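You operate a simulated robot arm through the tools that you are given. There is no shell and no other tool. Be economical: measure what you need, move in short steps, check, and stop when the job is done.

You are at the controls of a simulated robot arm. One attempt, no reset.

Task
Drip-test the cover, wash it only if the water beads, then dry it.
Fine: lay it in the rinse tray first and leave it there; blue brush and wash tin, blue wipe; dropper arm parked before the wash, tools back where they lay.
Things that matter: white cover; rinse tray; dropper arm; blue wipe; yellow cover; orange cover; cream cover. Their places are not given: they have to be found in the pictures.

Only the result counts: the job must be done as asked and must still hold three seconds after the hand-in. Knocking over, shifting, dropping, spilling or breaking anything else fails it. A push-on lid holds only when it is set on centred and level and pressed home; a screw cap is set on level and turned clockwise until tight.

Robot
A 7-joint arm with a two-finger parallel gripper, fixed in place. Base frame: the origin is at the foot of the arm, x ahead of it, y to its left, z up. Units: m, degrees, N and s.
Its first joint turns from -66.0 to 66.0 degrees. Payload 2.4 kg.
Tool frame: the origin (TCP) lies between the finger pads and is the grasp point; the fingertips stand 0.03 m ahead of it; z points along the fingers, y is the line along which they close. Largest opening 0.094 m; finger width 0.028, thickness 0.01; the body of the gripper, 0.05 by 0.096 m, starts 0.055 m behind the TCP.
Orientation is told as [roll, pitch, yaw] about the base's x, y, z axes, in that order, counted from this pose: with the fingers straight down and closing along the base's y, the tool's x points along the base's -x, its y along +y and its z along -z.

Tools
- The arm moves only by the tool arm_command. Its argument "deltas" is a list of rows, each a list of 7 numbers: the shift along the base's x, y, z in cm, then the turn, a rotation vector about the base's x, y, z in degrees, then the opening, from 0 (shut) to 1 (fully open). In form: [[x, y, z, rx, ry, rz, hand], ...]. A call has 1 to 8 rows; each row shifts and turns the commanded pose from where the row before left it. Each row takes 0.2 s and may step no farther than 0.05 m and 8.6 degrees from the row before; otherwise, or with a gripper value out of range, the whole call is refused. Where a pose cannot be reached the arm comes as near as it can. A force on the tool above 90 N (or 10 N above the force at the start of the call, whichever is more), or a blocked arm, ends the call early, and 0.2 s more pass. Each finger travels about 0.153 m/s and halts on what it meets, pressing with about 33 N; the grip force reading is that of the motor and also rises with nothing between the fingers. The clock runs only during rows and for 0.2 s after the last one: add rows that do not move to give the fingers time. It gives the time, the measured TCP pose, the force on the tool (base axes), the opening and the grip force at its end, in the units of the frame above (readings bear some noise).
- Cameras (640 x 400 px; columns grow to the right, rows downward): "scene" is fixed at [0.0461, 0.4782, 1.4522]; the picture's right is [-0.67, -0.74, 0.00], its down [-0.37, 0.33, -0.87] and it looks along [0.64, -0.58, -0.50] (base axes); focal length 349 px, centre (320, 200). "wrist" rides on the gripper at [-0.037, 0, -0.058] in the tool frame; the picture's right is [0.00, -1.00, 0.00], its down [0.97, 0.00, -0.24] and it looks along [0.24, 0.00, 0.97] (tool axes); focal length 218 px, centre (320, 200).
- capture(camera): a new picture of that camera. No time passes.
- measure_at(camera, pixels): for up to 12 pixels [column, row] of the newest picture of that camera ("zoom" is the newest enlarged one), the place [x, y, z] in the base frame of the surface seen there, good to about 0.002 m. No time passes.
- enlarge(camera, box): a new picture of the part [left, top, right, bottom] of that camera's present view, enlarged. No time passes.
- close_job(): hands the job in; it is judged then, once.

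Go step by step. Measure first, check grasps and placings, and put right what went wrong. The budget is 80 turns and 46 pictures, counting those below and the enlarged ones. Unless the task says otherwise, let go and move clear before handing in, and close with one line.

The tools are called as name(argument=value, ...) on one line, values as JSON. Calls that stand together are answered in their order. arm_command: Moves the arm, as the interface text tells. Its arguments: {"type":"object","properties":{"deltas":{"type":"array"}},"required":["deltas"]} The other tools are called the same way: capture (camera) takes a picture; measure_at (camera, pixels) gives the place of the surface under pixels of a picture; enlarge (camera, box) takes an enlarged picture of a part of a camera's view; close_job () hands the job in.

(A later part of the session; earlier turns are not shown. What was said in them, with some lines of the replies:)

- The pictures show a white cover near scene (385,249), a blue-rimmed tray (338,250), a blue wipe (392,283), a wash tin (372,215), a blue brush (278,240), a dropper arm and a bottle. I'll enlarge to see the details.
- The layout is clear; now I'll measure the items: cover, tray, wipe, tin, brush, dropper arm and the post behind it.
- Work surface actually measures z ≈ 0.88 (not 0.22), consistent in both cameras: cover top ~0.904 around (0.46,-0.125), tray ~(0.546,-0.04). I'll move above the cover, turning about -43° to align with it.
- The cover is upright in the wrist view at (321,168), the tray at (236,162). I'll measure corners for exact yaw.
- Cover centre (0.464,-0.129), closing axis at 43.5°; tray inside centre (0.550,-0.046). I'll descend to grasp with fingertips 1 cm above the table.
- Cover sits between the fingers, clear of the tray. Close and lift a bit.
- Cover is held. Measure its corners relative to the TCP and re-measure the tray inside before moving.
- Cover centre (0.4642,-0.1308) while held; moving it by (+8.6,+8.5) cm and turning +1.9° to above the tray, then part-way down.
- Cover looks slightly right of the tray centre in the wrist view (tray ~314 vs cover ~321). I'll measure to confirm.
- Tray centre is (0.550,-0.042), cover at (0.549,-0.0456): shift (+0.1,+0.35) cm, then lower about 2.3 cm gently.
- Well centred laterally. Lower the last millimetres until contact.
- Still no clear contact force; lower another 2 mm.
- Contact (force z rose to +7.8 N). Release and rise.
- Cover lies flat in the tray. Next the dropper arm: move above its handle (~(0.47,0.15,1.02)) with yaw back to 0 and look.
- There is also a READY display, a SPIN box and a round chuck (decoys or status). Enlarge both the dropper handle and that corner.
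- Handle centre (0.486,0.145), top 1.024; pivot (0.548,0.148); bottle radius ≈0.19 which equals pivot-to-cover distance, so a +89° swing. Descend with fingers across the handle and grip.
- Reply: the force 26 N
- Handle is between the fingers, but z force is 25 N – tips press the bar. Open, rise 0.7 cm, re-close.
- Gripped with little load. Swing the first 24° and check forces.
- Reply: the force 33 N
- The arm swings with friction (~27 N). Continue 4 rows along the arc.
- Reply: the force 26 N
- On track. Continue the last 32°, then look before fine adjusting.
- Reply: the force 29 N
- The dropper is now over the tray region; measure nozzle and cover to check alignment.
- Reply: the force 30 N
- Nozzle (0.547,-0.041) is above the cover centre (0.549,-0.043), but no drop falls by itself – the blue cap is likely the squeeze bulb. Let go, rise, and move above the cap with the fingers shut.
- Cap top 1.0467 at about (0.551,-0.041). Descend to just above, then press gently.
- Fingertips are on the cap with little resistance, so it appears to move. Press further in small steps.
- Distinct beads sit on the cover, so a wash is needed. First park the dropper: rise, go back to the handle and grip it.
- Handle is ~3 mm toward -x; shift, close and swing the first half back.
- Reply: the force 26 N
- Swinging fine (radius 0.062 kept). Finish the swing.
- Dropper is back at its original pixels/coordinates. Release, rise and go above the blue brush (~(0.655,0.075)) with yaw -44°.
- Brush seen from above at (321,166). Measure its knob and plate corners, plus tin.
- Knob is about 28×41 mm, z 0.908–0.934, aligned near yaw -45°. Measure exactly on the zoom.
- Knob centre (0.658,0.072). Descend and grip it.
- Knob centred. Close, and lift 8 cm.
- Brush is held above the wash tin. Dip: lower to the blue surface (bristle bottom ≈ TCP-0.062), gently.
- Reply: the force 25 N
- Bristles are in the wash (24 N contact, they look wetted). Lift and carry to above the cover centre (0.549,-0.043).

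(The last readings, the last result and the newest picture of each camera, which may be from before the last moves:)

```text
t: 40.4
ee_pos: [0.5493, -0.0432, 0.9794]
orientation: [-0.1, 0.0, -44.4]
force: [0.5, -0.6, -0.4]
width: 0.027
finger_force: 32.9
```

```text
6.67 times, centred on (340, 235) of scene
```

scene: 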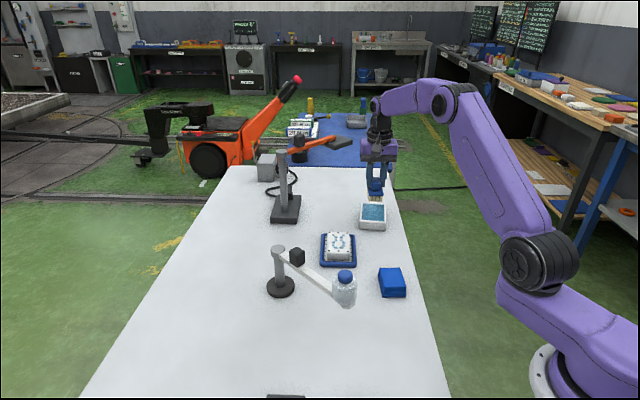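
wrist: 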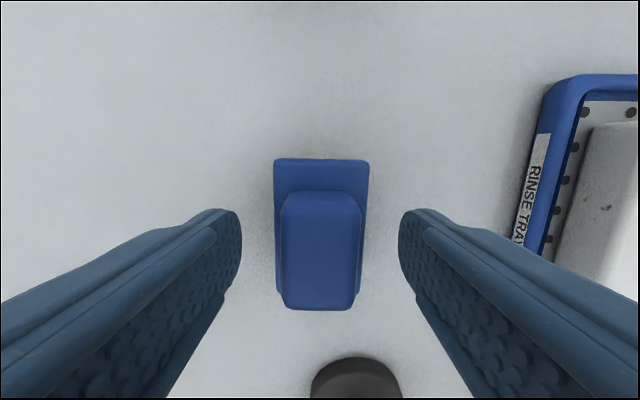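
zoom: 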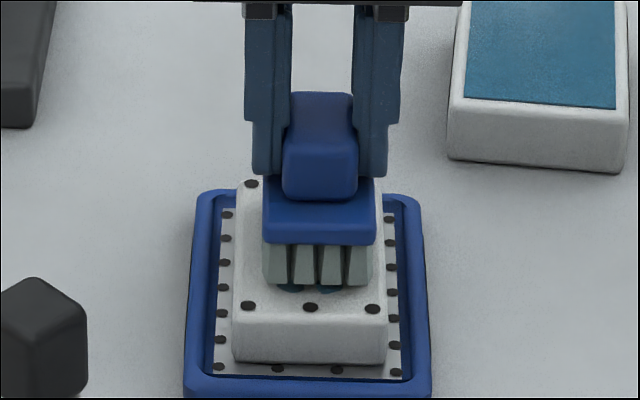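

Brush hovers just above the cover. Lower until light contact.

arm_command(deltas=[[0, 0, -0.2, 0, 0, 0, 0.1], [0, 0, -0.2, 0, 0, 0, 0.1], [0, 0, 0, 0, 0, 0, 0.1]])

```text
t: 41.2
ee_pos: [0.5488, -0.0442, 0.9749]
orientation: [0.0, 0.0, -44.4]
force: [0.4, 0.4, -0.2]
width: 0.0272
finger_force: 33.3
```

arm_command(deltas=[[0, 0, -0.1, 0, 0, 0, 0.1], [0, 0, -0.1, 0, 0, 0, 0.1], [0, 0, 0, 0, 0, 0, 0.1]])

```text
t: 42.0
ee_pos: [0.5488, -0.0432, 0.9741]
orientation: [0.0, 0.1, -44.4]
force: [-0.4, 0.5, 3.8]
width: 0.0269
finger_force: 33.4
```

Contact at 3.8 N. Press slightly more and scrub over the whole face.

arm_command(deltas=[[0.84, -0.86, -0.05, 0, 0, 0, 0.1], [-1.68, 1.71, 0, 0, 0, 0, 0.1], [0.63, 0.64, 0, 0, 0, 0, 0.1], [1.68, -1.71, 0, 0, 0, 0, 0.1], [-1.26, -1.29, 0, 0, 0, 0, 0.1], [-1.68, 1.71, 0, 0, 0, 0, 0.1], [1.47, -0.2, 0, 0, 0, 0, 0.1], [0, 0, 0, 0, 0, 0, 0.1]])

enlarge(camera="scene", box=[292, 205, 388, 265])

```text
t: 43.8
ee_pos: [0.5478, -0.0421, 0.9727]
orientation: [-0.1, 0.1, -44.4]
force: [-9.2, -0.1, 20.7]
width: 0.0269
finger_force: 33.0
```

```text
6.67 times, centred on (340, 235) of scene
```

zoom: 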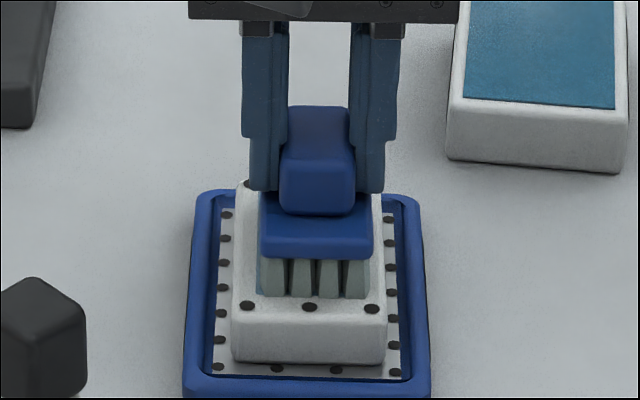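

Beads at the near edge are gone and the tray has not moved. One more scrub pass, slightly lighter.

arm_command(deltas=[[0.84, -0.86, 0.03, 0, 0, 0, 0.1], [-1.68, 1.71, 0, 0, 0, 0, 0.1], [0.63, 0.64, 0, 0, 0, 0, 0.1], [1.68, -1.71, 0, 0, 0, 0, 0.1], [-1.26, -1.29, 0, 0, 0, 0, 0.1], [-1.68, 1.71, 0, 0, 0, 0, 0.1], [1.47, -0.2, 0, 0, 0, 0, 0.1], [0, 0, 0, 0, 0, 0, 0.1]])

arm_command(deltas=[[0, 0, 2, 0, 0, 0, 0.1], [0, 0, 3, 0, 0, 0, 0.1], [2.2, 2.3, 0.5, 0, 0, 0, 0.1], [2.2, 2.3, 0, 0, 0, 0, 0.1], [2.2, 2.3, 0, 0, 0, 0, 0.1], [2.2, 2.3, 0, 0, 0, 0, 0.1], [2.15, 2.25, 0, 0, 0, 0, 0.1], [0, 0, 0, 0, 0, 0, 0.1]])

enlarge(camera="scene", box=[262, 205, 390, 285])

```text
t: 45.6
ee_pos: [0.5494, -0.042, 0.9748]
orientation: [0.0, 0.0, -44.4]
force: [-0.5, -0.5, -1.3]
width: 0.0268
finger_force: 33.4
```

```text
t: 47.4
ee_pos: [0.6583, 0.0738, 1.0297]
orientation: [0.0, 0.0, -44.4]
force: [-0.1, -0.3, -0.2]
width: 0.027
finger_force: 33.3
```

```text
5.00 times, centred on (326, 245) of scene
```

zoom: 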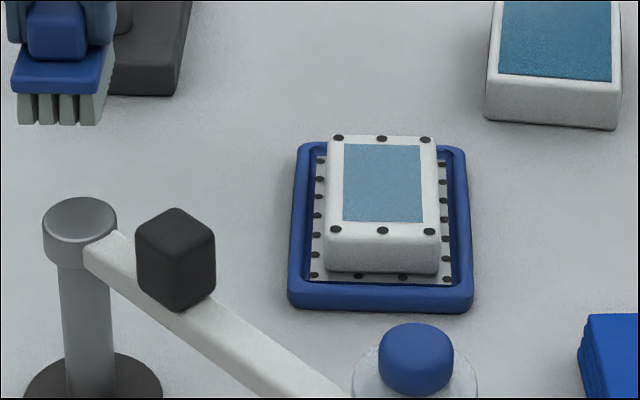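

The water now sheets as an even film – clean. Put the brush back where it lay (0.658,0.072).

arm_command(deltas=[[-0.12, -0.2, -3, 0, 0, 0, 0.1], [0, 0, -3, 0, 0, 0, 0.1], [0, 0, -2, 0, 0, 0, 0.1], [0, 0, -0.3, 0, 0, 0, 0.1], [0, 0, -0.1, 0, 0, 0, 0.1], [0, 0, 0, 0, 0, 0, 0.1]])

```text
t: 48.8
ee_pos: [0.6568, 0.07, 0.9436]
orientation: [0.0, 0.0, -44.4]
force: [-0.5, 0.4, -1.3]
width: 0.0269
finger_force: 33.2
```

Not yet touching; lower a little more.

arm_command(deltas=[[0, 0, -0.1, 0, 0, 0, 0.1], [0, 0, -0.05, 0, 0, 0, 0.1], [0, 0, 0, 0, 0, 0, 0.1]])

```text
t: 49.6
ee_pos: [0.657, 0.0691, 0.9432]
orientation: [0.0, 0.0, -44.4]
force: [0.5, 0.6, -0.4]
width: 0.027
finger_force: 33.1
```

arm_command(deltas=[[0, 0.1, -0.1, 0, 0, 0, 0.1], [0, 0, -0.1, 0, 0, 0, 0.1], [0, 0, 0, 0, 0, 0, 0.1]])

```text
t: 50.4
ee_pos: [0.6588, 0.0711, 0.9421]
orientation: [0.0, 0.1, -44.4]
force: [0.1, -0.9, -0.8]
width: 0.027
finger_force: 32.5
```

arm_command(deltas=[[0, 0, -0.1, 0, 0, 0, 0.1], [0, 0, -0.1, 0, 0, 0, 0.1], [0, 0, 0, 0, 0, 0, 0.1]])

```text
t: 51.2
ee_pos: [0.658, 0.0717, 0.9382]
orientation: [0.0, 0.0, -44.4]
force: [-0.6, 0.2, 1.6]
width: 0.0266
finger_force: 33.3
```

Contact at last (force turned to +1.6 N), at the original place. Release and rise.

arm_command(deltas=[[0, 0, 0, 0, 0, 0, 0.7], [0, 0, 0, 0, 0, 0, 0.7], [0, 0, 2, 0, 0, 0, 0.7], [0, 0, 4.5, 0, 0, 0, 0.7], [0, 0, 4.5, 0, 0, 0, 0.7], [0, 0, 4.5, 0, 0, 0, 0.7], [-3, -2, 3, 0, 0, 0, 0.7], [-3, -2, 0, 0, 0, 0, 0.7]])

arm_command(deltas=[[-3.5, -1.4, 0, 0, 0, 0, 1], [-3.5, -1.4, 0, 0, 0, 0, 1], [-3.5, -1.4, 0, 0, 0, 0, 1], [-3.5, -1.4, 0, 0, 0, 0, 1], [-3.5, -1.4, 0, 0, 0, 0, 1], [-3.5, -1.4, 0, 0, 0, 0, 1], [0, 0, -3, 0, 0, 0, 1], [0, 0, 0, 0, 0, 0, 1]])

capture(camera="wrist")

capture(camera="scene")

```text
t: 53.0
ee_pos: [0.5966, 0.0312, 1.1242]
orientation: [0.0, 0.0, -44.3]
force: [-0.3, -0.6, -0.5]
width: 0.0655
finger_force: 0.1
```

```text
t: 54.8
ee_pos: [0.3857, -0.05, 1.0931]
orientation: [0.0, 0.0, -44.5]
force: [-0.2, -0.1, -0.5]
width: 0.094
finger_force: 0.0
```

```text
8 pictures are left
```

wrist: 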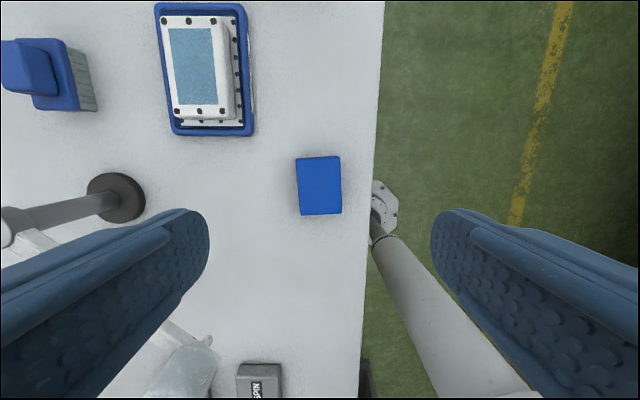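

```text
7 pictures are left
```

scene: 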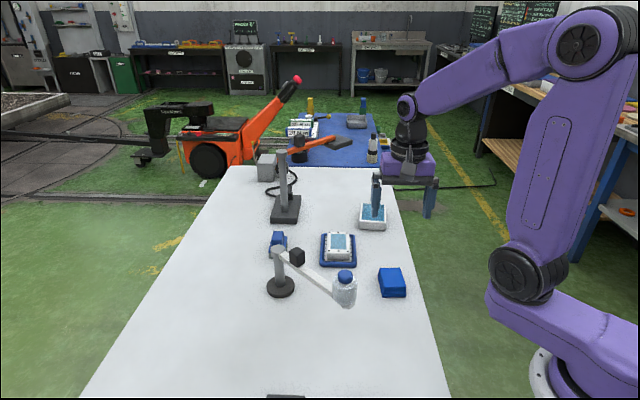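

Brush is back at (278,240) as before. Measure the wipe's corners.

measure_at(camera="wrist", pixels=[[298, 160], [339, 158], [340, 210], [302, 212], [320, 186], [296, 158], [342, 213], [300, 214]])

measure_at(camera="scene", pixels=[[392, 294], [384, 298], [404, 297], [379, 280]])

```text
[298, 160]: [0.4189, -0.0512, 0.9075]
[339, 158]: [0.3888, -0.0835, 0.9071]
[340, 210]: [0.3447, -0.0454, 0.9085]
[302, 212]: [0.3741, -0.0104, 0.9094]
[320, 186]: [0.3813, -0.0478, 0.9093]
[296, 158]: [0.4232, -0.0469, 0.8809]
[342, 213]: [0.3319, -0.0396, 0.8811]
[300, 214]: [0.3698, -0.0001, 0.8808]
```

```text
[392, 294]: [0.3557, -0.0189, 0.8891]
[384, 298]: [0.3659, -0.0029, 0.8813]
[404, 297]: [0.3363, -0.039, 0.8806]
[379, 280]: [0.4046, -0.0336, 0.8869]
```

Wipe centre (0.3816,-0.0476), short side at ~48.5°. Descend with tips ~13 mm above the table and grip.

arm_command(deltas=[[-0.4, 0.25, -3, 0, 0, 3, 1], [0, 0, -4.5, 0, 0, 0, 1], [0, 0, -4.5, 0, 0, 0, 1], [0, 0, -3, 0, 0, 0, 1], [0, 0, -2, 0, 0, 0, 1], [0, 0, 0, 0, 0, 0, 1]])

capture(camera="wrist")

```text
t: 56.2
ee_pos: [0.3845, -0.0497, 0.9237]
orientation: [-0.1, 0.0, -41.5]
force: [0.3, -0.1, 0.6]
width: 0.094
finger_force: 0.1
```

```text
6 pictures are left
```

wrist: 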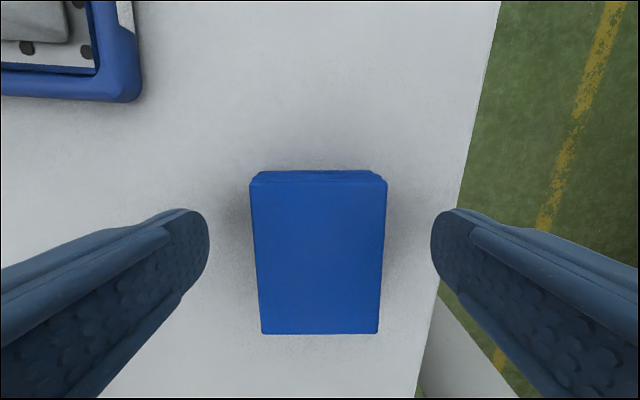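

Aligned. Close, lift and carry to above the cover.

arm_command(deltas=[[0, 0, 0, 0, 0, 0, 0.25], [0, 0, 0, 0, 0, 0, 0.25], [0, 0, 0, 0, 0, 0, 0.25], [0, 0, 2, 0, 0, 0, 0.25], [0, 0, 3, 0, 0, 0, 0.25], [0, 0, 3, 0, 0, 0, 0.25], [0, 0, 0, 0, 0, 0, 0.25]])

arm_command(deltas=[[3.3, 0.1, 0, 0, 0, -1, 0.25], [3.3, 0.1, 0, 0, 0, -1, 0.25], [3.3, 0.1, 0, 0, 0, -1, 0.25], [3.3, 0.1, 0, 0, 0, 0, 0.25], [3.35, 0.1, 0, 0, 0, 0, 0.25], [0, 0, -2, 0, 0, 0, 0.25], [0, 0, 0, 0, 0, 0, 0.25]])

enlarge(camera="scene", box=[292, 205, 388, 265])

```text
t: 57.8
ee_pos: [0.3834, -0.0491, 1.0048]
orientation: [0.0, 0.0, -41.4]
force: [-0.3, -0.7, -0.9]
width: 0.0507
finger_force: 32.9
```

```text
t: 59.4
ee_pos: [0.5485, -0.045, 0.9835]
orientation: [0.1, -0.1, -44.4]
force: [0.1, -1.0, -1.0]
width: 0.0506
finger_force: 33.3
```

```text
6.67 times, centred on (340, 235) of scene
```

zoom: 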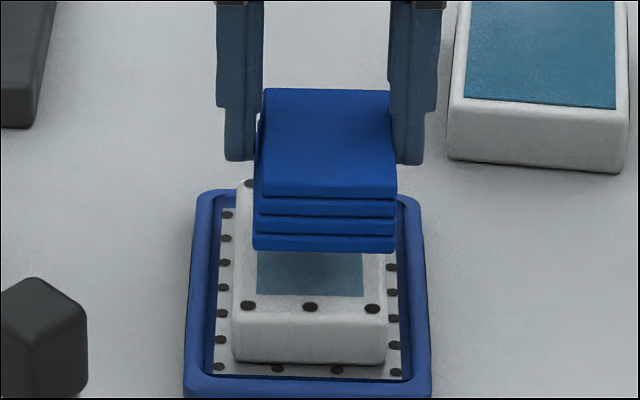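

Wipe held above the film. Lower towards contact (TCP ≈ 0.958).

arm_command(deltas=[[0, 0, -1.5, 0, 0, 0, 0.25], [0, 0, -0.6, 0, 0, 0, 0.25], [0, 0, -0.2, 0, 0, 0, 0.25], [0, 0, -0.2, 0, 0, 0, 0.25], [0, 0, 0, 0, 0, 0, 0.25]])

```text
t: 60.6
ee_pos: [0.5484, -0.0454, 0.9592]
orientation: [0.0, -0.1, -44.3]
force: [0.0, 0.5, -0.5]
width: 0.0509
finger_force: 32.9
```

arm_command(deltas=[[0, 0.1, -0.1, 0, 0, 0, 0.25], [0, 0, -0.1, 0, 0, 0, 0.25], [0, 0, 0, 0, 0, 0, 0.25]])

```text
t: 61.4
ee_pos: [0.5482, -0.0451, 0.9585]
orientation: [0.1, 0.1, -44.3]
force: [-1.6, -0.4, 7.5]
width: 0.0506
finger_force: 33.0
```

Contact 7.5 N. Wipe over the whole face, two passes.

arm_command(deltas=[[0.84, -0.86, 0, 0, 0, 0, 0.25], [-1.68, 1.71, 0, 0, 0, 0, 0.25], [0.63, 0.64, 0, 0, 0, 0, 0.25], [1.68, -1.71, 0, 0, 0, 0, 0.25], [-1.26, -1.29, 0, 0, 0, 0, 0.25], [-1.68, 1.71, 0, 0, 0, 0, 0.25], [1.47, -0.2, 0, 0, 0, 0, 0.25], [0, 0, 0, 0, 0, 0, 0.25]])

arm_command(deltas=[[0.84, -0.86, 0, 0, 0, 0, 0.25], [-1.68, 1.71, 0, 0, 0, 0, 0.25], [0.63, 0.64, 0, 0, 0, 0, 0.25], [1.68, -1.71, 0, 0, 0, 0, 0.25], [-1.26, -1.29, 0, 0, 0, 0, 0.25], [-1.68, 1.71, 0, 0, 0, 0, 0.25], [1.47, -0.2, 0, 0, 0, 0, 0.25], [0, 0, 0, 0, 0, 0, 0.25]])

arm_command(deltas=[[0, 0, 2, 0, 0, 0, 0.25], [0, 0, 2.5, 0, 0, 0, 0.25], [-3.3, -0.1, 0, 0, 0, 1, 0.25], [-3.3, -0.1, 0, 0, 0, 1, 0.25], [-3.3, -0.1, 0, 0, 0, 1, 0.25], [-3.3, -0.1, 0, 0, 0, 0, 0.25], [-3.35, -0.2, 0, 0, 0, 0, 0.25], [0, 0, 0, 0, 0, 0, 0.25]])

enlarge(camera="scene", box=[280, 205, 408, 285])

```text
t: 63.2
ee_pos: [0.5455, -0.044, 0.9577]
orientation: [-0.1, 0.1, -44.4]
force: [-7.0, 1.5, 13.2]
width: 0.0508
finger_force: 33.0
```

```text
t: 65.0
ee_pos: [0.549, -0.0443, 0.9572]
orientation: [-0.1, 0.1, -44.4]
force: [-6.9, 1.0, 15.1]
width: 0.0506
finger_force: 32.7
```

```text
t: 66.8
ee_pos: [0.3847, -0.0517, 1.0001]
orientation: [-0.1, -0.1, -41.4]
force: [0.5, 0.0, -0.3]
width: 0.0507
finger_force: 33.5
```

```text
5.00 times, centred on (344, 245) of scene
```

zoom: 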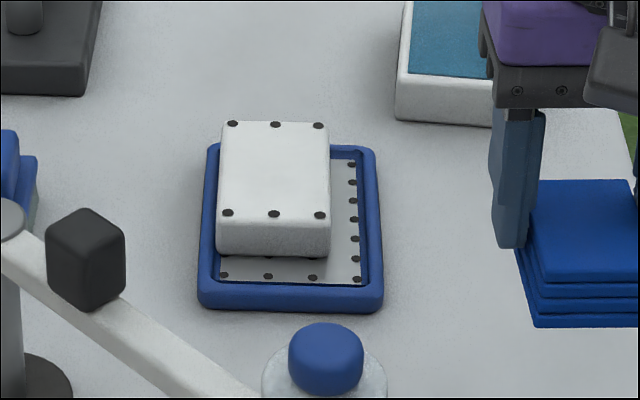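

Cover is dry, though it has slid towards the tray's left wall; I'll check that it is level. First return the wipe (net command offset zero in x, y; 7.8 cm up).

measure_at(camera="zoom", pixels=[[230, 130], [320, 131], [322, 208], [226, 206], [275, 170], [212, 200], [275, 265], [345, 265], [210, 155], [370, 200], [235, 275], [355, 160]])

arm_command(deltas=[[0, 0, -3, 0, 0, 0, 0.25], [0, 0, -3, 0, 0, 0, 0.25], [0, 0, -1.2, 0, 0, 0, 0.25], [0, 0, -0.4, 0, 0, 0, 0.25], [0, 0, -0.1, 0, 0, 0, 0.25], [0, 0, 0, 0, 0, 0, 0.25]])

```text
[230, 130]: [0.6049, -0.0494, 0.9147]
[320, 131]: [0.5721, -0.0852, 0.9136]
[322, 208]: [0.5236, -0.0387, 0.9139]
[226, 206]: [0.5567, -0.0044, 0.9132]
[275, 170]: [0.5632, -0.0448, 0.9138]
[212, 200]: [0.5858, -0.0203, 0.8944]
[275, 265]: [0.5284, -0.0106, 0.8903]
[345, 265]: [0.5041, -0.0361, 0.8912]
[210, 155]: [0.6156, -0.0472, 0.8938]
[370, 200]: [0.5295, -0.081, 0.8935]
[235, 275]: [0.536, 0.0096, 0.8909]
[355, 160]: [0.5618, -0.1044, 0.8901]
```

```text
t: 68.2
ee_pos: [0.3848, -0.0515, 0.9249]
orientation: [0.0, 0.0, -41.4]
force: [0.4, -0.7, 0.3]
width: 0.0507
finger_force: 33.2
```

Cover top is level (0.913–0.915), flat inside the tray. Wipe is about 1 mm above the table; lower to contact.

arm_command(deltas=[[0, 0.1, -0.1, 0, 0, 0, 0.25], [0, 0, -0.1, 0, 0, 0, 0.25], [0, 0, 0, 0, 0, 0, 0.25]])

```text
t: 69.0
ee_pos: [0.3838, -0.05, 0.9225]
orientation: [0.0, 0.0, -41.3]
force: [-0.1, 0.3, 1.1]
width: 0.0507
finger_force: 33.0
```

Light contact at the original place. Release and rise clear.

arm_command(deltas=[[0, 0, -0.05, 0, 0, 0, 0.25], [0, 0, 0, 0, 0, 0, 1], [0, 0, 0, 0, 0, 0, 1], [0, 0, 3, 0, 0, 0, 1], [0, 0, 4.5, 0, 0, 0, 1], [0, 0, 4.5, 0, 0, 0, 1], [0, -2, 4.5, 0, 0, 0, 1], [0, -2, 4.5, 0, 0, 0, 1]])

enlarge(camera="scene", box=[250, 190, 426, 300])

capture(camera="wrist")

measure_at(camera="scene", pixels=[[381, 269], [404, 291], [383, 292]])

```text
t: 70.8
ee_pos: [0.385, -0.0902, 1.1317]
orientation: [0.0, 0.0, -41.4]
force: [0.7, 0.2, 0.6]
width: 0.094
finger_force: 0.0
```

```text
3.64 times, centred on (338, 245) of scene
```

zoom: 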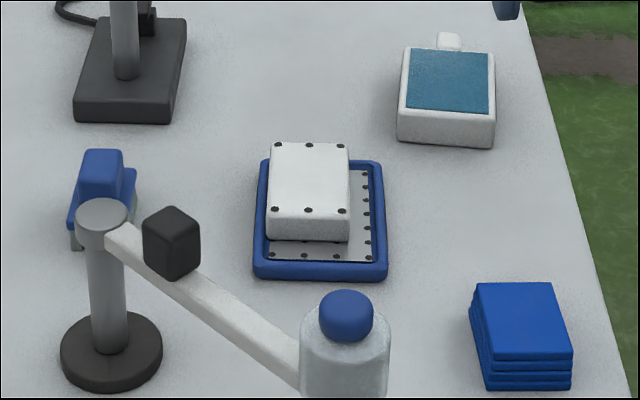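

```text
2 pictures are left
```

wrist: 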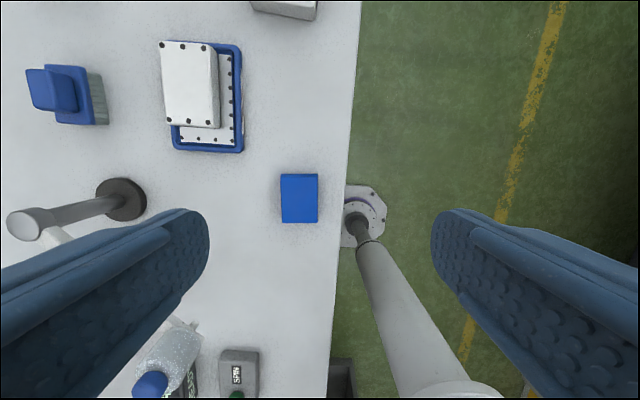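

```text
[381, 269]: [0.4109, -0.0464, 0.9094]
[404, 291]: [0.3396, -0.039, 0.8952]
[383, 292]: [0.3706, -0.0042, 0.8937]
```

Wipe and tools are back. The cover sits 8–11 mm off-centre against the tray's left wall, so I'll grip it in place and slide it back to the middle without lifting it out.

arm_command(deltas=[[3.6, 0.92, 0, 0, 0, -2.9, 0.85], [3.6, 0.92, 0, 0, 0, 0, 0.85], [3.6, 0.92, 0, 0, 0, 0, 0.85], [3.6, 0.92, 0, 0, 0, 0, 0.85], [3.5, 0.9, 0, 0, 0, 0, 0.85], [0, 0, -4.5, 0, 0, 0, 0.85], [0, 0, -4.5, 0, 0, 0, 0.85], [0, 0, -4.5, 0, 0, 0, 0.85]])

capture(camera="wrist")

measure_at(camera="wrist", pixels=[[320, 240], [320, 180], [300, 200], [340, 200], [320, 100], [400, 200]])

```text
t: 72.6
ee_pos: [0.5613, -0.0445, 0.9953]
orientation: [0.0, 0.1, -44.4]
force: [-0.4, -0.2, -0.1]
width: 0.0798
finger_force: 0.1
```

```text
1 pictures are left
```

wrist: 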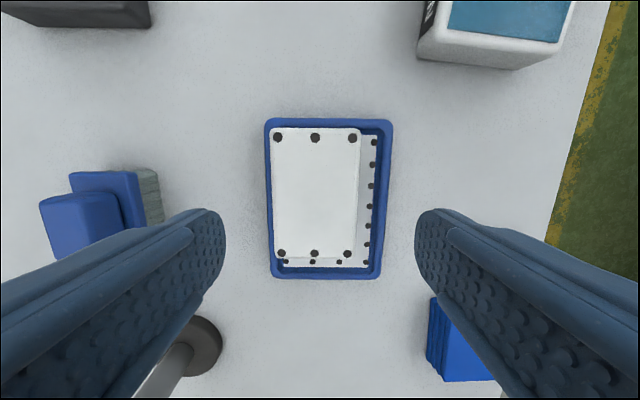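

```text
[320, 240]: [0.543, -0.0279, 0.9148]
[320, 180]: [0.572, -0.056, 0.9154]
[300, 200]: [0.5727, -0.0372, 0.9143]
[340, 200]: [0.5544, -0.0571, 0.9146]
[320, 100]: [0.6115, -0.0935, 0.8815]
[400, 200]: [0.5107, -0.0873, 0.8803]
```

It is flat inside the tray, against the far-left walls. Lower, grip, slide (-1.05,+0.2) cm, release, rise.

arm_command(deltas=[[0.15, 0.1, -4, 0, 0, 0, 0.85], [0, 0, -2.4, 0, 0, 0, 0.85], [0, 0, 0, 0, 0, 0, 0.3], [0, 0, 0, 0, 0, 0, 0.3], [-0.5, 0.1, 0, 0, 0, 0, 0.3], [-0.55, 0.1, 0, 0, 0, 0, 0.3], [0, 0, 0, 0, 0, 0, 0.3]])

```text
t: 74.2
ee_pos: [0.5543, -0.0413, 0.9348]
orientation: [0.0, 0.0, -44.3]
force: [-0.8, 0.0, -0.5]
width: 0.0576
finger_force: 32.8
```

arm_command(deltas=[[0, 0, 0, 0, 0, 0, 0.75], [0, 0, 0, 0, 0, 0, 0.75], [0, 0, 3, 0, 0, 0, 0.75], [0, 0, 4.5, 0, 0, 0, 0.75], [0, 0, 4.5, 0, 0, 0, 0.75], [0, 0, 4.5, 0, 0, 0, 0.75], [-4, -4, 3, 0, 0, 0, 0.75], [-4, -4, 0, 0, 0, 0, 0.75]])

enlarge(camera="scene", box=[250, 190, 426, 300])

measure_at(camera="zoom", pixels=[[283, 155], [355, 155], [355, 210], [285, 210], [320, 185]])

```text
refused: row 7 steps farther than a row can; nothing moved
```

```text
3.64 times, centred on (338, 245) of scene
```

zoom: 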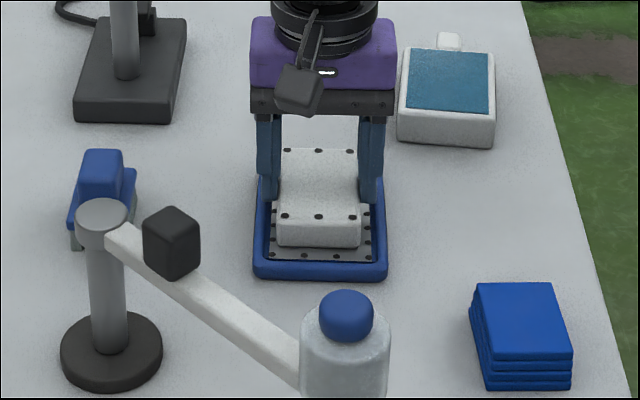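

```text
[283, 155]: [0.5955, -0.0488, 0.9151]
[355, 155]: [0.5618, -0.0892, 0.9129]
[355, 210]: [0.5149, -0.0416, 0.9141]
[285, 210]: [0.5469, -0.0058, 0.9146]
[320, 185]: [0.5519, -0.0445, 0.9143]
```

The row was refused, but the picture shows the cover centred laterally, flat, tray unmoved. Release with smaller steps and move clear.

arm_command(deltas=[[0, 0, 0, 0, 0, 0, 0.75], [0, 0, 0, 0, 0, 0, 0.75], [0, 0, 3, 0, 0, 0, 0.75], [0, 0, 4.5, 0, 0, 0, 0.75], [0, 0, 4.5, 0, 0, 0, 0.75], [0, 0, 4.5, 0, 0, 0, 0.75], [-3, -3, 0, 0, 0, 0, 0.75], [-3, -3, 0, 0, 0, 0, 0.75]])

measure_at(camera="scene", pixels=[[328, 233], [347, 233], [348, 248], [329, 248], [338, 241]])

```text
t: 76.0
ee_pos: [0.4939, -0.1029, 1.0969]
orientation: [-0.1, -0.1, -44.1]
force: [-0.3, -0.4, -0.2]
width: 0.0705
finger_force: 0.0
```

```text
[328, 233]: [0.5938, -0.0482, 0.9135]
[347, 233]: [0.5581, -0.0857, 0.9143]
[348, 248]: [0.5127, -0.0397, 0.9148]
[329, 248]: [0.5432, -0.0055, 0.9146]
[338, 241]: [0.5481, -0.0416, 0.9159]
```

The cover top is level at about 0.9145 in the tray, it is dry, everything is back in place and the gripper is clear. Handing in.

close_job()

```text
The job is handed in.
```

The job is handed in: the water beaded on the white cover, so I washed it with the blue brush and wash tin. By the last pictures it is dried with the blue wipe and lying flat in the rinse tray. The dropper arm was parked before the wash, and the brush and wipe are back where they lay. After drying, I slid the cover back to the middle of the tray because wiping had pushed it against the wall.
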